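You operate a simulated robot arm through the tools that you are given. There is no shell and no other tool. Be economical: measure what you need, move in short steps, check, and stop when the job is done.

You are at the controls of a simulated robot arm. One attempt, no reset.

Task
Put one of the block batteries from the top of the beige table on the iced cake there.

The check looks at the end state, three seconds after you hand in, the way a careful person would. Anything else that was tipped, shoved, dropped, spilled or broken makes it a failure.

Robot
A 7-joint arm with a two-finger parallel gripper, fixed in place. Base frame: the origin is at the foot of the arm, x ahead of it, y to its left, z up; the work surface is at about z = 0.86. Lengths are in m, angles in degrees, forces in N, time in s.
With the tool pointing down near the work surface it reaches from about 0.3 to 0.7 m from the base axis. Its first joint turns from -66.0 to 66.0 degrees. Payload 1.57 kg.
The tool frame sits at the grasp point between the pads (the TCP): z along the fingers, y along the line on which they close. The tips reach 0.03 m beyond it. Largest opening 0.11 m; finger width 0.024, thickness 0.012; the body of the gripper, 0.048 by 0.112 m, starts 0.078 m behind the TCP.
Orientation is that of the tool frame in the base frame, as a unit quaternion [x, y, z, w]. With the fingers straight down and closing along the base's y, the tool's x points along the base's -x, its y along +y and its z along -z.

Tools
- The arm moves only by the tool servo_tool. Its argument "commands" is a list of rows, each a list of 3 entries, a list of its own where there are three numbers: the shift along the base's x, y, z in m, then the turn, a rotation vector about the base's x, y, z in rad, then the finger opening in m, from 0 to 0.11. In form: [[[tx, ty, tz], [rx, ry, rz], fingers], ...]. A call has 1 to 10 rows; each row is the pose to reach, as a shift and turn from the pose commanded when the call began. A row lasts 0.2 s, in which the tool goes at most 0.05 m and 8.6 degrees; a call with a longer step from one row to the next is refused whole, and so is a gripper value outside its range. Where a pose cannot be reached the arm comes as near as it can. A force on the tool above 40 N (or 10 N above the force at the start of the call, whichever is more), or a blocked arm, ends the call early, and 0.2 s more pass. The fingers move at their own pace (about 0.108 m/s each) and stop on an object; they squeeze with about 23 N. The grip force told is the motor's: it shows also when the fingers shut on nothing. Time passes only in rows, and 0.2 s behind the last, so rows that repeat a pose let the fingers close. It gives the time, the measured TCP pose, the force on the tool (base axes), the opening and the grip force at its end, in the units of the frame above (readings bear some noise), and new pictures: "views" is both (left out), scene, wrist or none.
- Cameras (640 x 400 px; columns grow to the right, rows downward): "scene" is fixed at [0.1537, -0.3946, 1.3828]; the picture's right is [0.83, -0.56, 0.00], its down [-0.43, -0.63, -0.64] and it looks along [0.36, 0.53, -0.76] (base axes); focal length 329 px, centre (320, 200). "wrist" rides on the gripper at [0.07, 0.016, -0.141] in the tool frame; the picture's right is [-0.23, 0.97, 0.00], its down [-0.86, -0.20, -0.48] and it looks along [-0.47, -0.11, 0.88] (tool axes); focal length 222 px, centre (320, 200). There is no depth. A picture from a camera that has moved, and an enlarged one, comes with that camera's place and axes in the base frame and with its lens.
- enlarge(camera, box): a new picture of the part [left, top, right, bottom] of that camera's present view, enlarged. No time passes.
- finish_job(): hands the job in; it is judged then, once.

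Work in short steps. Places have to be worked out from the pictures, the camera data and where the tool is seen: move nearer, look again, correct. Check each grasp and each placing, and mend what went wrong. You have 90 turns and 170 pictures in all, those below and enlarged ones among them. Open the gripper and draw the arm clear of the work before you hand the job in, unless the task says otherwise; then end with one line.

The tools are called after "Request:" as name(argument=value, ...) on one line, values as JSON. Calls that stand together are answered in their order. servo_tool: Moves the arm, as the interface text tells. Its arguments: {"type":"object","properties":{"commands":{"type":"array","items":{"type":"array"}},"views":{"type":"string","enum":["both","scene","wrist","none"]}},"required":["commands"]} The other tools are called the same way: enlarge (camera, box) takes an enlarged picture of a part of a camera's view; finish_job () hands the job in.

At the start:

```text
time_s: 0.0
tool_pos: [0.3608, -0.2508, 1.1081]
tcp_rot: [0.0, 1.0, 0.001, 0.0]
ft_force: [-0.1, 0.1, 0.1]
finger_gap: 0.11
finger_force: 0.1
```

scene: 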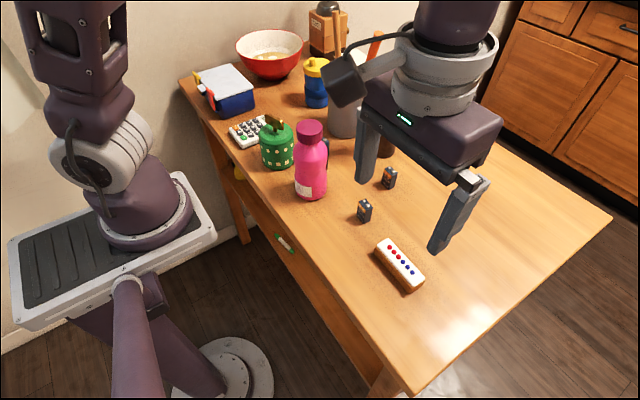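
wrist: 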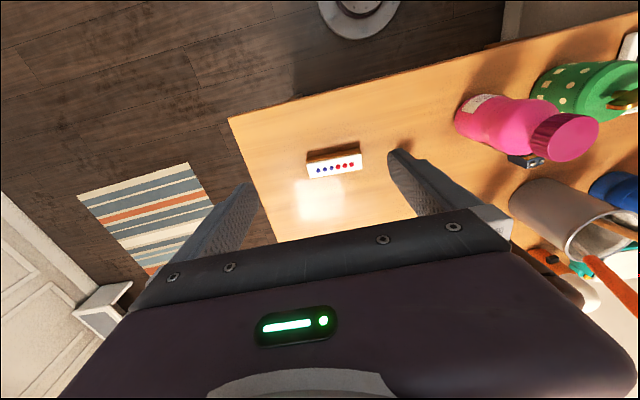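

The scene shows two small dark blocks (9V batteries, likely) and a white-iced cake. I'll enlarge to measure them.

Request:
enlarge(camera="scene", box=[340, 150, 440, 300])

Request:
enlarge(camera="scene", box=[220, 20, 420, 220])

```text
2.67 times, centred on (390, 225) of scene
camera zoom: at [0.1537, -0.3946, 1.3828], right [0.83, -0.56, 0.0], down [-0.43, -0.63, -0.64], along [0.36, 0.53, -0.76], focal length 876 px, centre (133, 133)
```

zoom: 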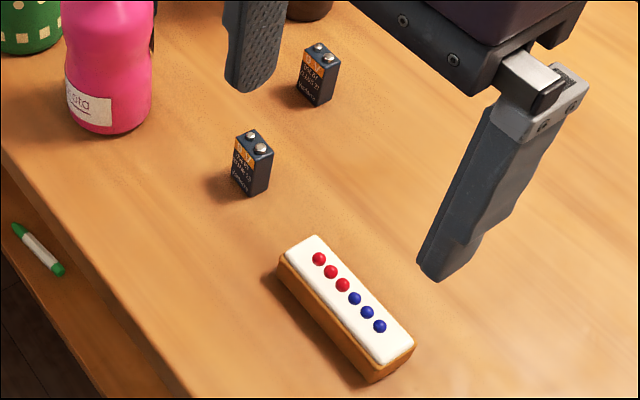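

```text
2.00 times, centred on (320, 120) of scene
camera zoom: at [0.1537, -0.3946, 1.3828], right [0.83, -0.56, 0.0], down [-0.43, -0.63, -0.64], along [0.36, 0.53, -0.76], focal length 657 px, centre (320, 360)
```

zoom: 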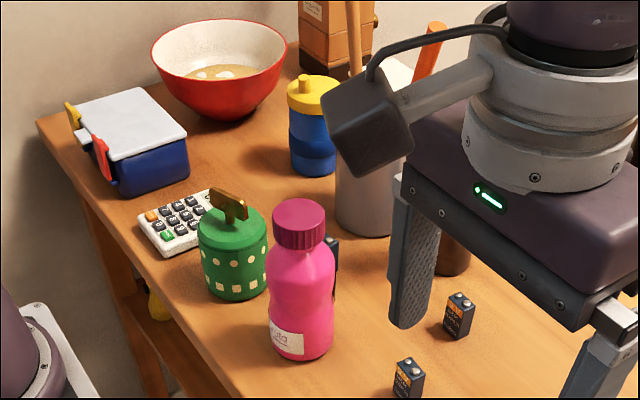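

Estimates: near battery stands at about (0.447, -0.12), roughly 2 cm wide and 4.5 cm high; the cake is centred at about (0.43, -0.24), long along y, top z ≈ 0.887. I'll go above the battery and look.

Request:
servo_tool(commands=[[[0.017, 0.026, 0], [0, 0, 0], 0.09], [[0.034, 0.052, -0.01], [0, 0, 0], 0.07], [[0.052, 0.079, -0.02], [0, 0, 0], 0.06], [[0.069, 0.105, -0.035], [0, 0, 0], 0.06], [[0.086, 0.131, -0.06], [0, 0, 0], 0.06], [[0.086, 0.131, -0.06], [0, 0, 0], 0.06]])

```text
time_s: 1.4
tool_pos: [0.4483, -0.1189, 1.0492]
tcp_rot: [0.0, 1.0, 0.001, 0.0]
ft_force: [0.5, -1.0, -0.6]
finger_gap: 0.0601
finger_force: 0.1
camera wrist: at [0.3786, -0.1013, 1.191], right [0.23, 0.97, 0.0], down [0.86, -0.2, 0.48], along [0.47, -0.11, -0.88], focal length 222 px, centre (320, 200)
```

scene: 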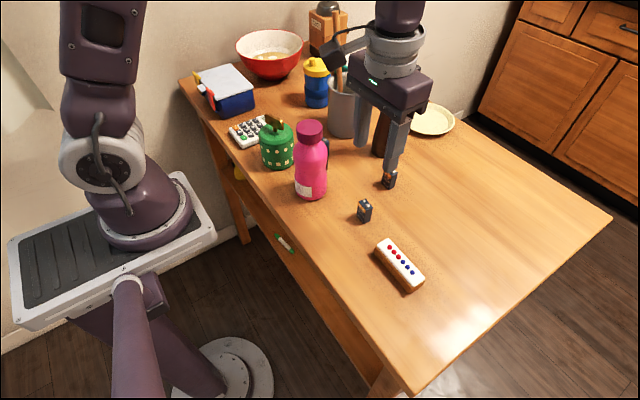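
wrist: 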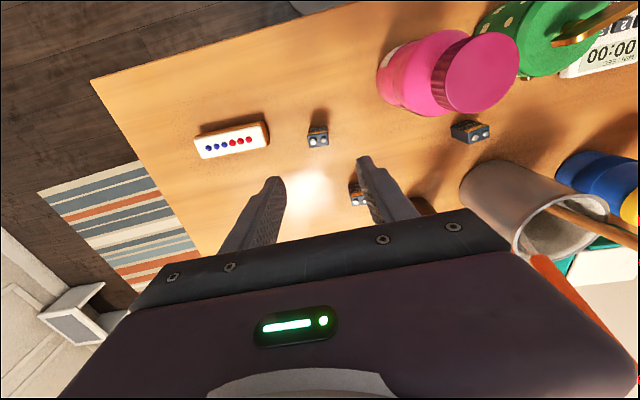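

The wrist ray also puts the battery top near (0.443, -0.119), agreeing. I enlarge for edges and orientation.

Request:
enlarge(camera="wrist", box=[280, 100, 400, 220])

Request:
enlarge(camera="wrist", box=[180, 100, 280, 180])

Request:
enlarge(camera="scene", box=[340, 190, 430, 300])

```text
3.33 times, centred on (340, 160) of wrist
camera zoom: at [0.3786, -0.1013, 1.191], right [0.23, 0.97, 0.0], down [0.86, -0.2, 0.48], along [0.47, -0.11, -0.88], focal length 740 px, centre (253, 333)
```

zoom: 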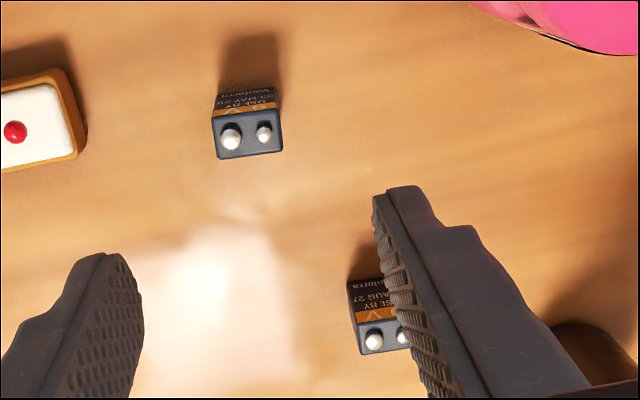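

```text
5.00 times, centred on (230, 140) of wrist
camera zoom: at [0.3786, -0.1013, 1.191], right [0.23, 0.97, 0.0], down [0.86, -0.2, 0.48], along [0.47, -0.11, -0.88], focal length 1111 px, centre (770, 500)
```

zoom: 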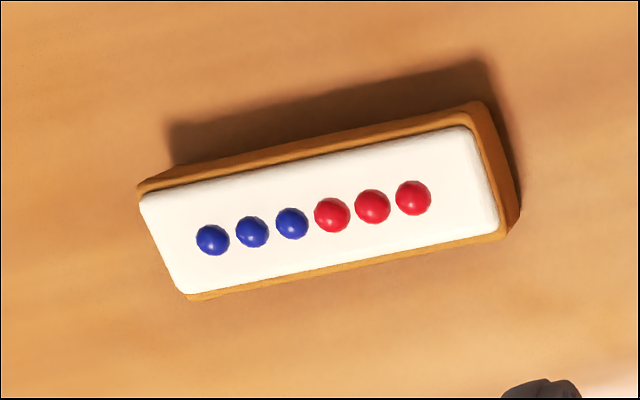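

```text
3.64 times, centred on (385, 245) of scene
camera zoom: at [0.1537, -0.3946, 1.3828], right [0.83, -0.56, 0.0], down [-0.43, -0.63, -0.64], along [0.36, 0.53, -0.76], focal length 1195 px, centre (84, 36)
```

zoom: 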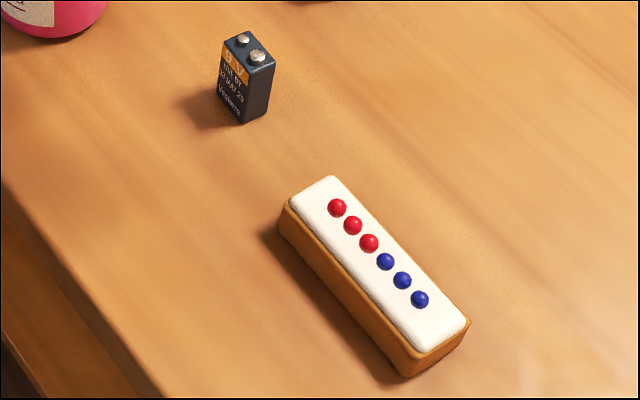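

The battery is 26 mm along y, 17 mm along x, centred near (0.446, -0.1195), turned about -6°. I turn the tool to match and descend, still open, to just over its mid height.

Request:
servo_tool(commands=[[[-0.001, 0, -0.03], [0, 0, -0.05], 0.06], [[-0.002, 0, -0.06], [0, 0, -0.1], 0.06], [[-0.002, 0, -0.09], [0, 0, -0.1], 0.06], [[-0.002, 0, -0.115], [0, 0, -0.1], 0.06], [[-0.002, 0, -0.13], [0, 0, -0.1], 0.06], [[-0.002, 0, -0.144], [0, 0, -0.1], 0.06]])

```text
time_s: 2.8
tool_pos: [0.4457, -0.1192, 0.9052]
tcp_rot: [0.049, 0.999, 0.0, 0.001]
ft_force: [-0.1, -1.0, 0.0]
finger_gap: 0.06
finger_force: 0.1
camera wrist: at [0.3788, -0.0955, 1.0472], right [0.32, 0.95, 0.0], down [0.83, -0.28, 0.48], along [0.45, -0.15, -0.88], focal length 222 px, centre (320, 200)
```

scene: 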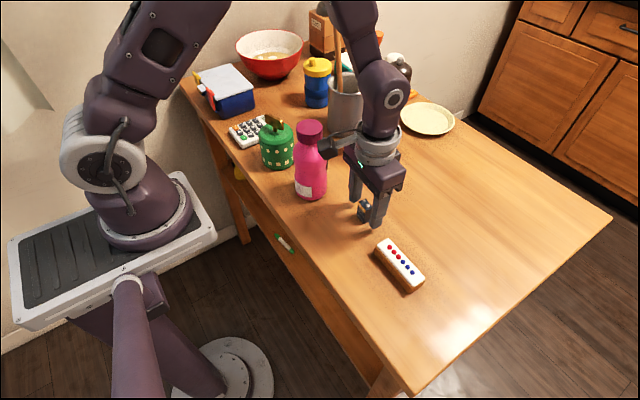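
wrist: 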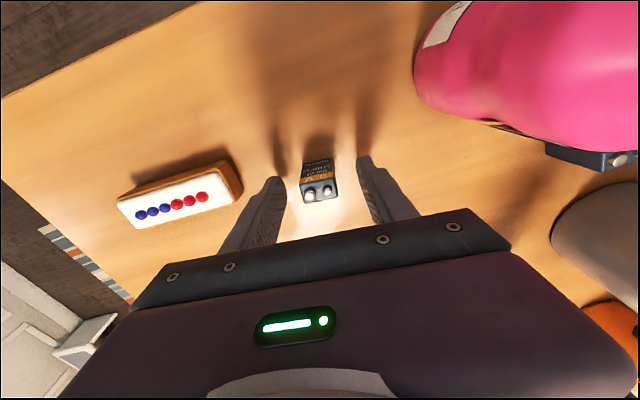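

The fingers straddle the battery, which lies perhaps 2 mm nearer the base. I shift -2 mm in x and close.

Request:
servo_tool(commands=[[[-0.002, 0, 0], [0, 0, 0], 0.045], [[-0.002, 0, 0], [0, 0, 0], 0.032], [[-0.002, 0, 0], [0, 0, 0], 0.02], [[-0.002, 0, 0], [0, 0, 0], 0.015], [[-0.002, 0, 0], [0, 0, 0], 0.015]])

Request:
enlarge(camera="wrist", box=[240, 120, 400, 220])

```text
time_s: 4.0
tool_pos: [0.4436, -0.1184, 0.9067]
tcp_rot: [0.05, 0.999, 0.0, 0.0]
ft_force: [-0.3, 0.6, 2.2]
finger_gap: 0.0253
finger_force: 23.1
camera wrist: at [0.3762, -0.0953, 1.0474], right [0.32, 0.95, 0.0], down [0.83, -0.28, 0.48], along [0.45, -0.15, -0.88], focal length 222 px, centre (320, 200)
```

scene: 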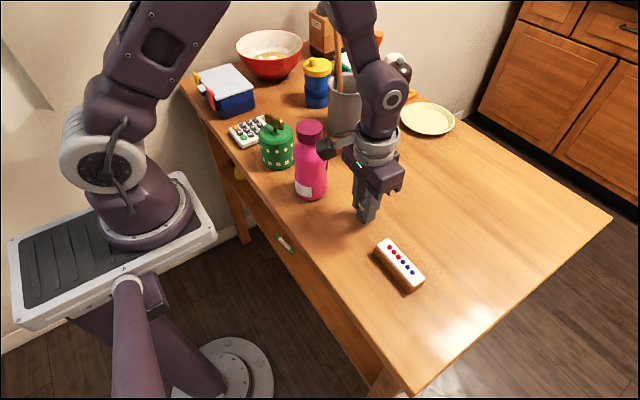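
wrist: 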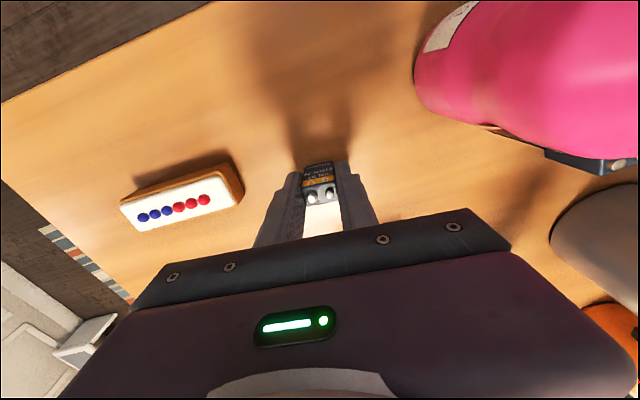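

```text
4.00 times, centred on (320, 170) of wrist
camera zoom: at [0.3762, -0.0953, 1.0474], right [0.32, 0.95, 0.0], down [0.83, -0.28, 0.48], along [0.45, -0.15, -0.88], focal length 888 px, centre (320, 320)
```

zoom: 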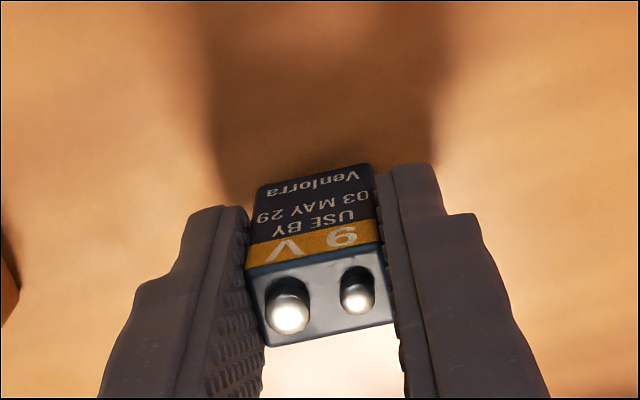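

Gripped at 25 mm with 23 N. I lift 7 cm and carry it toward the cake, then look.

Request:
servo_tool(commands=[[[0, 0, 0.02], [0, 0, 0], 0.015], [[0, 0, 0.05], [0, 0, 0], 0.015], [[0, -0.01, 0.08], [0, 0, 0.03], 0.015], [[-0.005, -0.045, 0.08], [0, 0, 0.06], 0.015], [[-0.01, -0.085, 0.08], [0, 0, 0.07], 0.015], [[-0.016, -0.12, 0.08], [0, 0, 0.07], 0.015], [[-0.016, -0.12, 0.08], [0, 0, 0.07], 0.015]])

Request:
enlarge(camera="wrist", box=[240, 100, 400, 220])

Request:
enlarge(camera="scene", box=[340, 190, 460, 310])

```text
time_s: 5.6
tool_pos: [0.424, -0.2398, 0.9838]
tcp_rot: [0.016, 1.0, 0.0, 0.0]
ft_force: [0.4, 0.1, 0.7]
finger_gap: 0.0256
finger_force: 22.7
camera wrist: at [0.3562, -0.2212, 1.1265], right [0.26, 0.97, 0.0], down [0.85, -0.22, 0.48], along [0.46, -0.12, -0.88], focal length 222 px, centre (320, 200)
```

scene: 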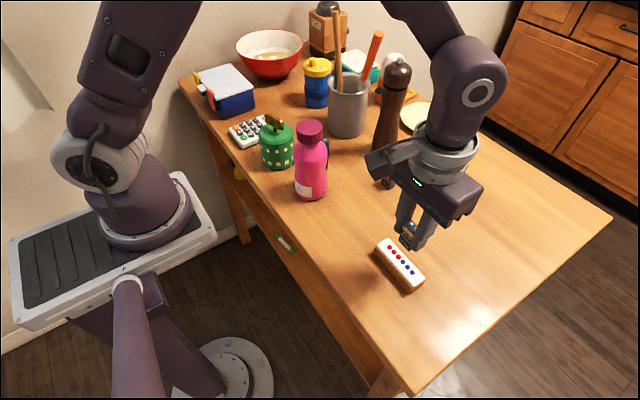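
wrist: 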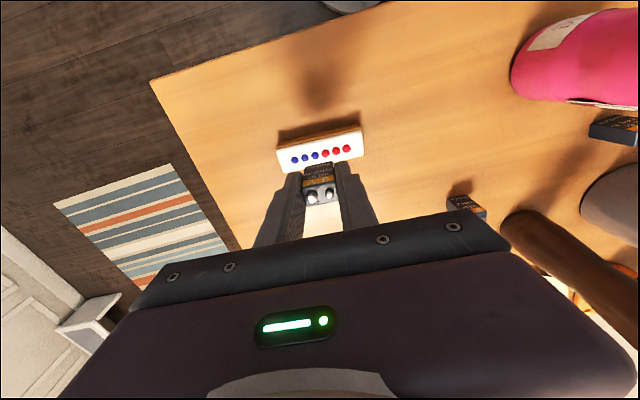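

```text
3.33 times, centred on (320, 160) of wrist
camera zoom: at [0.3562, -0.2212, 1.1265], right [0.26, 0.97, 0.0], down [0.85, -0.22, 0.48], along [0.46, -0.12, -0.88], focal length 740 px, centre (320, 333)
```

zoom: 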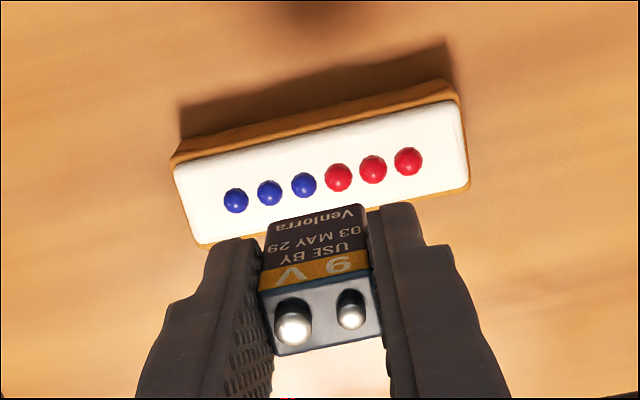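

```text
3.33 times, centred on (400, 250) of scene
camera zoom: at [0.1537, -0.3946, 1.3828], right [0.83, -0.56, 0.0], down [-0.43, -0.63, -0.64], along [0.36, 0.53, -0.76], focal length 1095 px, centre (53, 33)
```

zoom: 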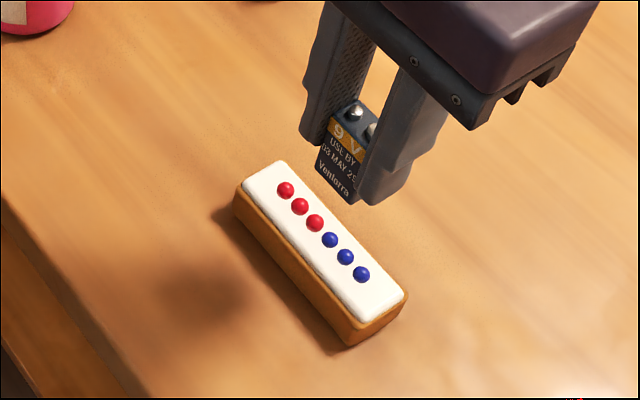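

The row of dots is at x≈0.4256, y centre -0.239; the battery centre is about 3 mm beyond. I correct and lower to about 1 cm above the icing, to see.

Request:
servo_tool(commands=[[[-0.003, 0, -0.015], [0, 0, 0], 0.015], [[-0.003, 0, -0.03], [0, 0, 0], 0.015], [[-0.003, 0, -0.04], [0, 0, 0], 0.015], [[-0.003, 0, -0.04], [0, 0, 0], 0.015]], views="none")

Request:
enlarge(camera="wrist", box=[240, 100, 400, 220])

Request:
enlarge(camera="scene", box=[350, 200, 450, 300])

```text
time_s: 6.6
tool_pos: [0.4226, -0.2393, 0.9446]
tcp_rot: [0.014, 1.0, 0.0, 0.001]
ft_force: [0.1, -0.3, -0.5]
finger_gap: 0.0255
finger_force: 23.5
```

```text
3.33 times, centred on (320, 160) of wrist
camera zoom: at [0.3542, -0.2205, 1.0856], right [0.26, 0.97, 0.0], down [0.85, -0.22, 0.48], along [0.46, -0.12, -0.88], focal length 740 px, centre (320, 333)
```

zoom: 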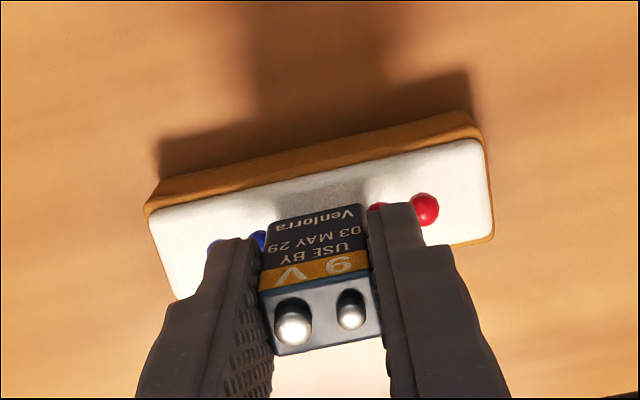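

```text
4.00 times, centred on (400, 250) of scene
camera zoom: at [0.1537, -0.3946, 1.3828], right [0.83, -0.56, 0.0], down [-0.43, -0.63, -0.64], along [0.36, 0.53, -0.76], focal length 1314 px, centre (0, 0)
```

zoom: 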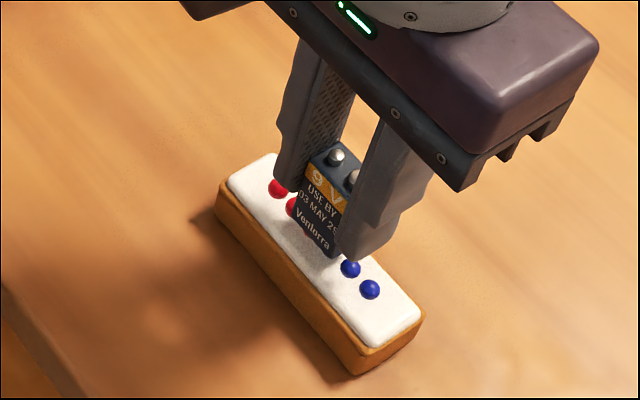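

It hangs over the middle of the cake, just above the dots. I probe downward in small steps, watching the force.

Request:
servo_tool(commands=[[[0, 0, -0.0015], [0, 0, 0], 0.015], [[0, 0, -0.003], [0, 0, 0], 0.015], [[0, 0, -0.003], [0, 0, 0], 0.015]], views="none")

```text
time_s: 7.4
tool_pos: [0.4219, -0.2403, 0.9412]
tcp_rot: [0.015, 1.0, 0.0, 0.0]
ft_force: [-0.4, 0.1, -0.2]
finger_gap: 0.0255
finger_force: 22.8
```

No contact yet; continue down.

Request:
servo_tool(commands=[[[0, 0, -0.0015], [0, 0, 0], 0.015], [[0, 0, -0.003], [0, 0, 0], 0.015], [[0, 0, -0.003], [0, 0, 0], 0.015]], views="none")

```text
time_s: 8.2
tool_pos: [0.4221, -0.2395, 0.9379]
tcp_rot: [0.015, 1.0, 0.0, -0.001]
ft_force: [0.3, 0.0, -0.1]
finger_gap: 0.0257
finger_force: 23.6
```

Still free (bottom about z 0.892); another 2 mm.

Request:
servo_tool(commands=[[[0, 0, -0.001], [0, 0, 0], 0.015], [[0, 0, -0.002], [0, 0, 0], 0.015], [[0, 0, -0.002], [0, 0, 0], 0.015]], views="none")

Request:
enlarge(camera="scene", box=[360, 220, 430, 290])

```text
time_s: 9.0
tool_pos: [0.4216, -0.2394, 0.936]
tcp_rot: [0.015, 1.0, 0.0, 0.001]
ft_force: [-0.6, -0.4, 0.0]
finger_gap: 0.0254
finger_force: 23.2
```

```text
5.71 times, centred on (395, 255) of scene
camera zoom: at [0.1537, -0.3946, 1.3828], right [0.83, -0.56, 0.0], down [-0.43, -0.63, -0.64], along [0.36, 0.53, -0.76], focal length 1878 px, centre (-109, -114)
```

zoom: 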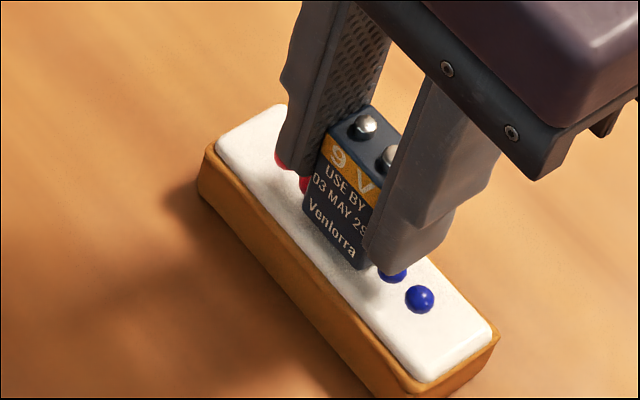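

No force yet and the base looks very near the icing; on with 1 mm steps.

Request:
servo_tool(commands=[[[0, 0, -0.001], [0, 0, 0], 0.015], [[0, 0, -0.002], [0, 0, 0], 0.015], [[0, 0, -0.002], [0, 0, 0], 0.015]], views="none")

```text
time_s: 9.8
tool_pos: [0.4216, -0.2389, 0.9356]
tcp_rot: [0.015, 1.0, 0.0, 0.0]
ft_force: [-0.2, 0.5, -0.1]
finger_gap: 0.0254
finger_force: 22.6
```

Request:
servo_tool(commands=[[[0, 0, -0.001], [0, 0, 0], 0.015], [[0, 0, -0.002], [0, 0, 0], 0.015], [[0, 0, -0.002], [0, 0, 0], 0.015]], views="none")

Request:
enlarge(camera="scene", box=[360, 220, 430, 290])

Request:
enlarge(camera="wrist", box=[240, 100, 400, 220])

```text
time_s: 10.6
tool_pos: [0.4226, -0.2397, 0.9334]
tcp_rot: [0.015, 1.0, -0.001, 0.001]
ft_force: [-0.4, -1.1, 7.8]
finger_gap: 0.0254
finger_force: 22.9
```

```text
5.71 times, centred on (395, 255) of scene
camera zoom: at [0.1536, -0.3945, 1.3828], right [0.83, -0.56, 0.0], down [-0.43, -0.63, -0.64], along [0.36, 0.53, -0.76], focal length 1878 px, centre (-109, -114)
```

zoom: 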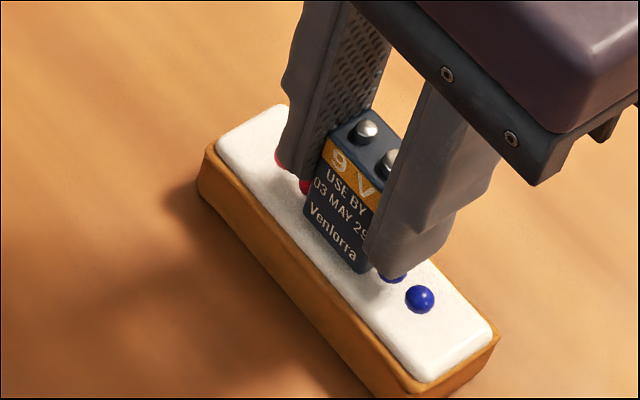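

```text
3.33 times, centred on (320, 160) of wrist
camera zoom: at [0.3541, -0.2208, 1.0752], right [0.26, 0.97, 0.0], down [0.85, -0.22, 0.48], along [0.46, -0.12, -0.88], focal length 740 px, centre (320, 333)
```

zoom: 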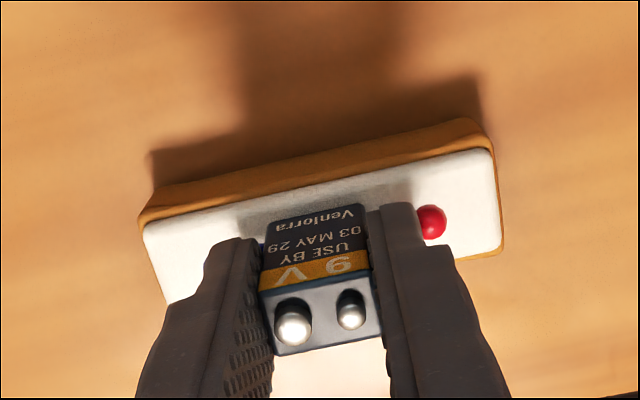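

Contact at about 8 N with the battery's base at z≈0.889, which matches the icing rather than the dot tops, so it should sit flat. I open slightly and check before going further.

Request:
servo_tool(commands=[[[0, 0, 0.0005], [0, 0, 0], 0.024], [[0, 0, 0.0005], [0, 0, 0], 0.028], [[0, 0, 0.0005], [0, 0, 0], 0.032], [[0, 0, 0.0005], [0, 0, 0], 0.032]], views="none")

Request:
enlarge(camera="scene", box=[360, 220, 430, 290])

Request:
enlarge(camera="wrist", box=[240, 100, 400, 220])

```text
time_s: 11.6
tool_pos: [0.4237, -0.2394, 0.9334]
tcp_rot: [0.015, 1.0, 0.0, 0.0]
ft_force: [-0.3, 0.1, -0.2]
finger_gap: 0.0316
finger_force: 0.1
```

```text
5.71 times, centred on (395, 255) of scene
camera zoom: at [0.1537, -0.3946, 1.3828], right [0.83, -0.56, 0.0], down [-0.43, -0.63, -0.64], along [0.36, 0.53, -0.76], focal length 1878 px, centre (-109, -114)
```

zoom: 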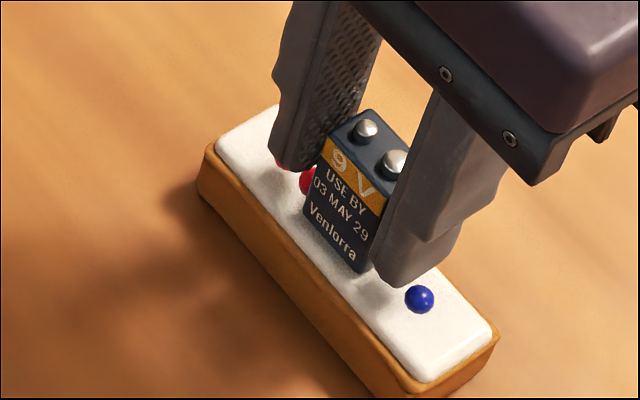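

```text
3.33 times, centred on (320, 160) of wrist
camera zoom: at [0.3539, -0.2207, 1.0754], right [0.26, 0.97, 0.0], down [0.85, -0.22, 0.48], along [0.46, -0.12, -0.88], focal length 740 px, centre (320, 333)
```

zoom: 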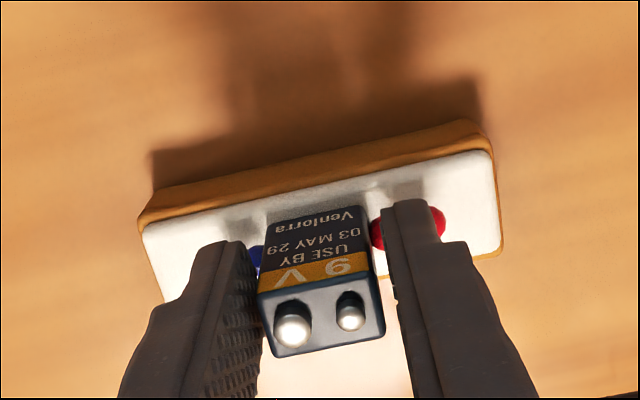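

The battery stays upright with the fingers off it. I open further and rise straight up.

Request:
servo_tool(commands=[[[0, 0, 0], [0, 0, 0], 0.045], [[0, 0, 0], [0, 0, 0], 0.06], [[0, 0, 0.02], [0, 0, 0], 0.06], [[0, 0, 0.05], [0, 0, 0], 0.06], [[0, 0, 0.09], [0, 0, 0], 0.06], [[0, 0, 0.13], [0, 0, 0], 0.06], [[-0.03, 0, 0.16], [0, 0, 0], 0.06], [[-0.06, 0, 0.18], [0, 0, 0], 0.08], [[-0.06, 0, 0.18], [0, 0, 0], 0.1]])

Request:
enlarge(camera="scene", box=[360, 210, 440, 290])

```text
time_s: 13.6
tool_pos: [0.3635, -0.239, 1.1136]
tcp_rot: [0.014, 1.0, 0.0, -0.001]
ft_force: [0.7, -0.8, 0.0]
finger_gap: 0.1
finger_force: 0.0
camera wrist: at [0.295, -0.2208, 1.2549], right [0.26, 0.97, 0.0], down [0.85, -0.22, 0.48], along [0.46, -0.12, -0.88], focal length 222 px, centre (320, 200)
```

scene: 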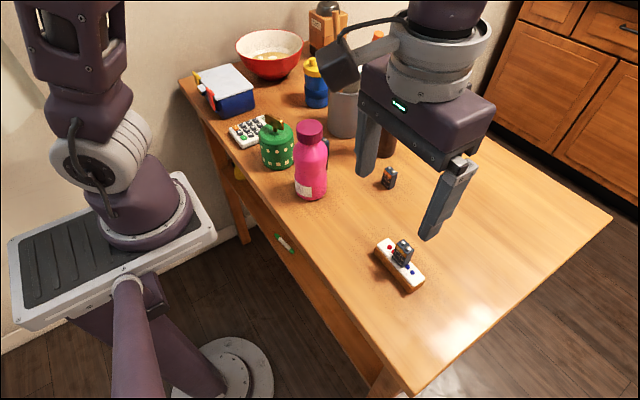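
wrist: 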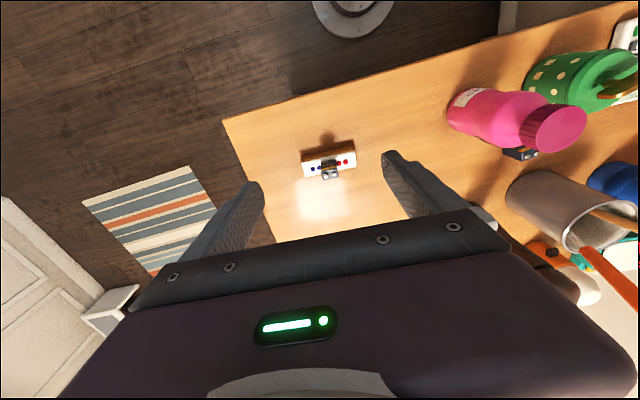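

```text
5.00 times, centred on (400, 250) of scene
camera zoom: at [0.1537, -0.3946, 1.3828], right [0.83, -0.56, 0.0], down [-0.43, -0.63, -0.64], along [0.36, 0.53, -0.76], focal length 1643 px, centre (-80, -50)
```

zoom: 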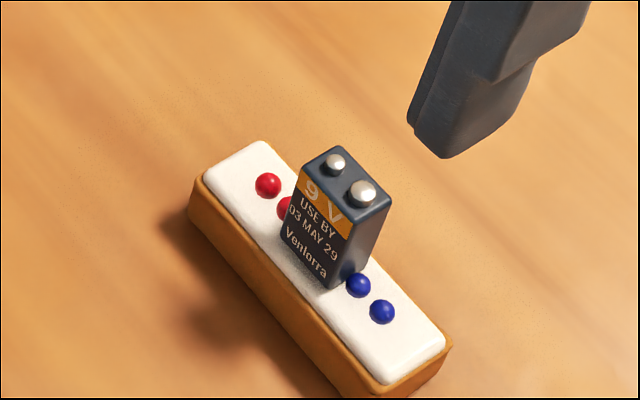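

The battery stands upright on the iced cake, nothing else has moved, and the arm is clear with its gripper open. I hand in.

Request:
finish_job()

```text
The job is handed in.
```

One block battery is standing upright on the iced cake. Nothing else on the table moved in the last pictures, and the arm was clear with its gripper open at hand-in.
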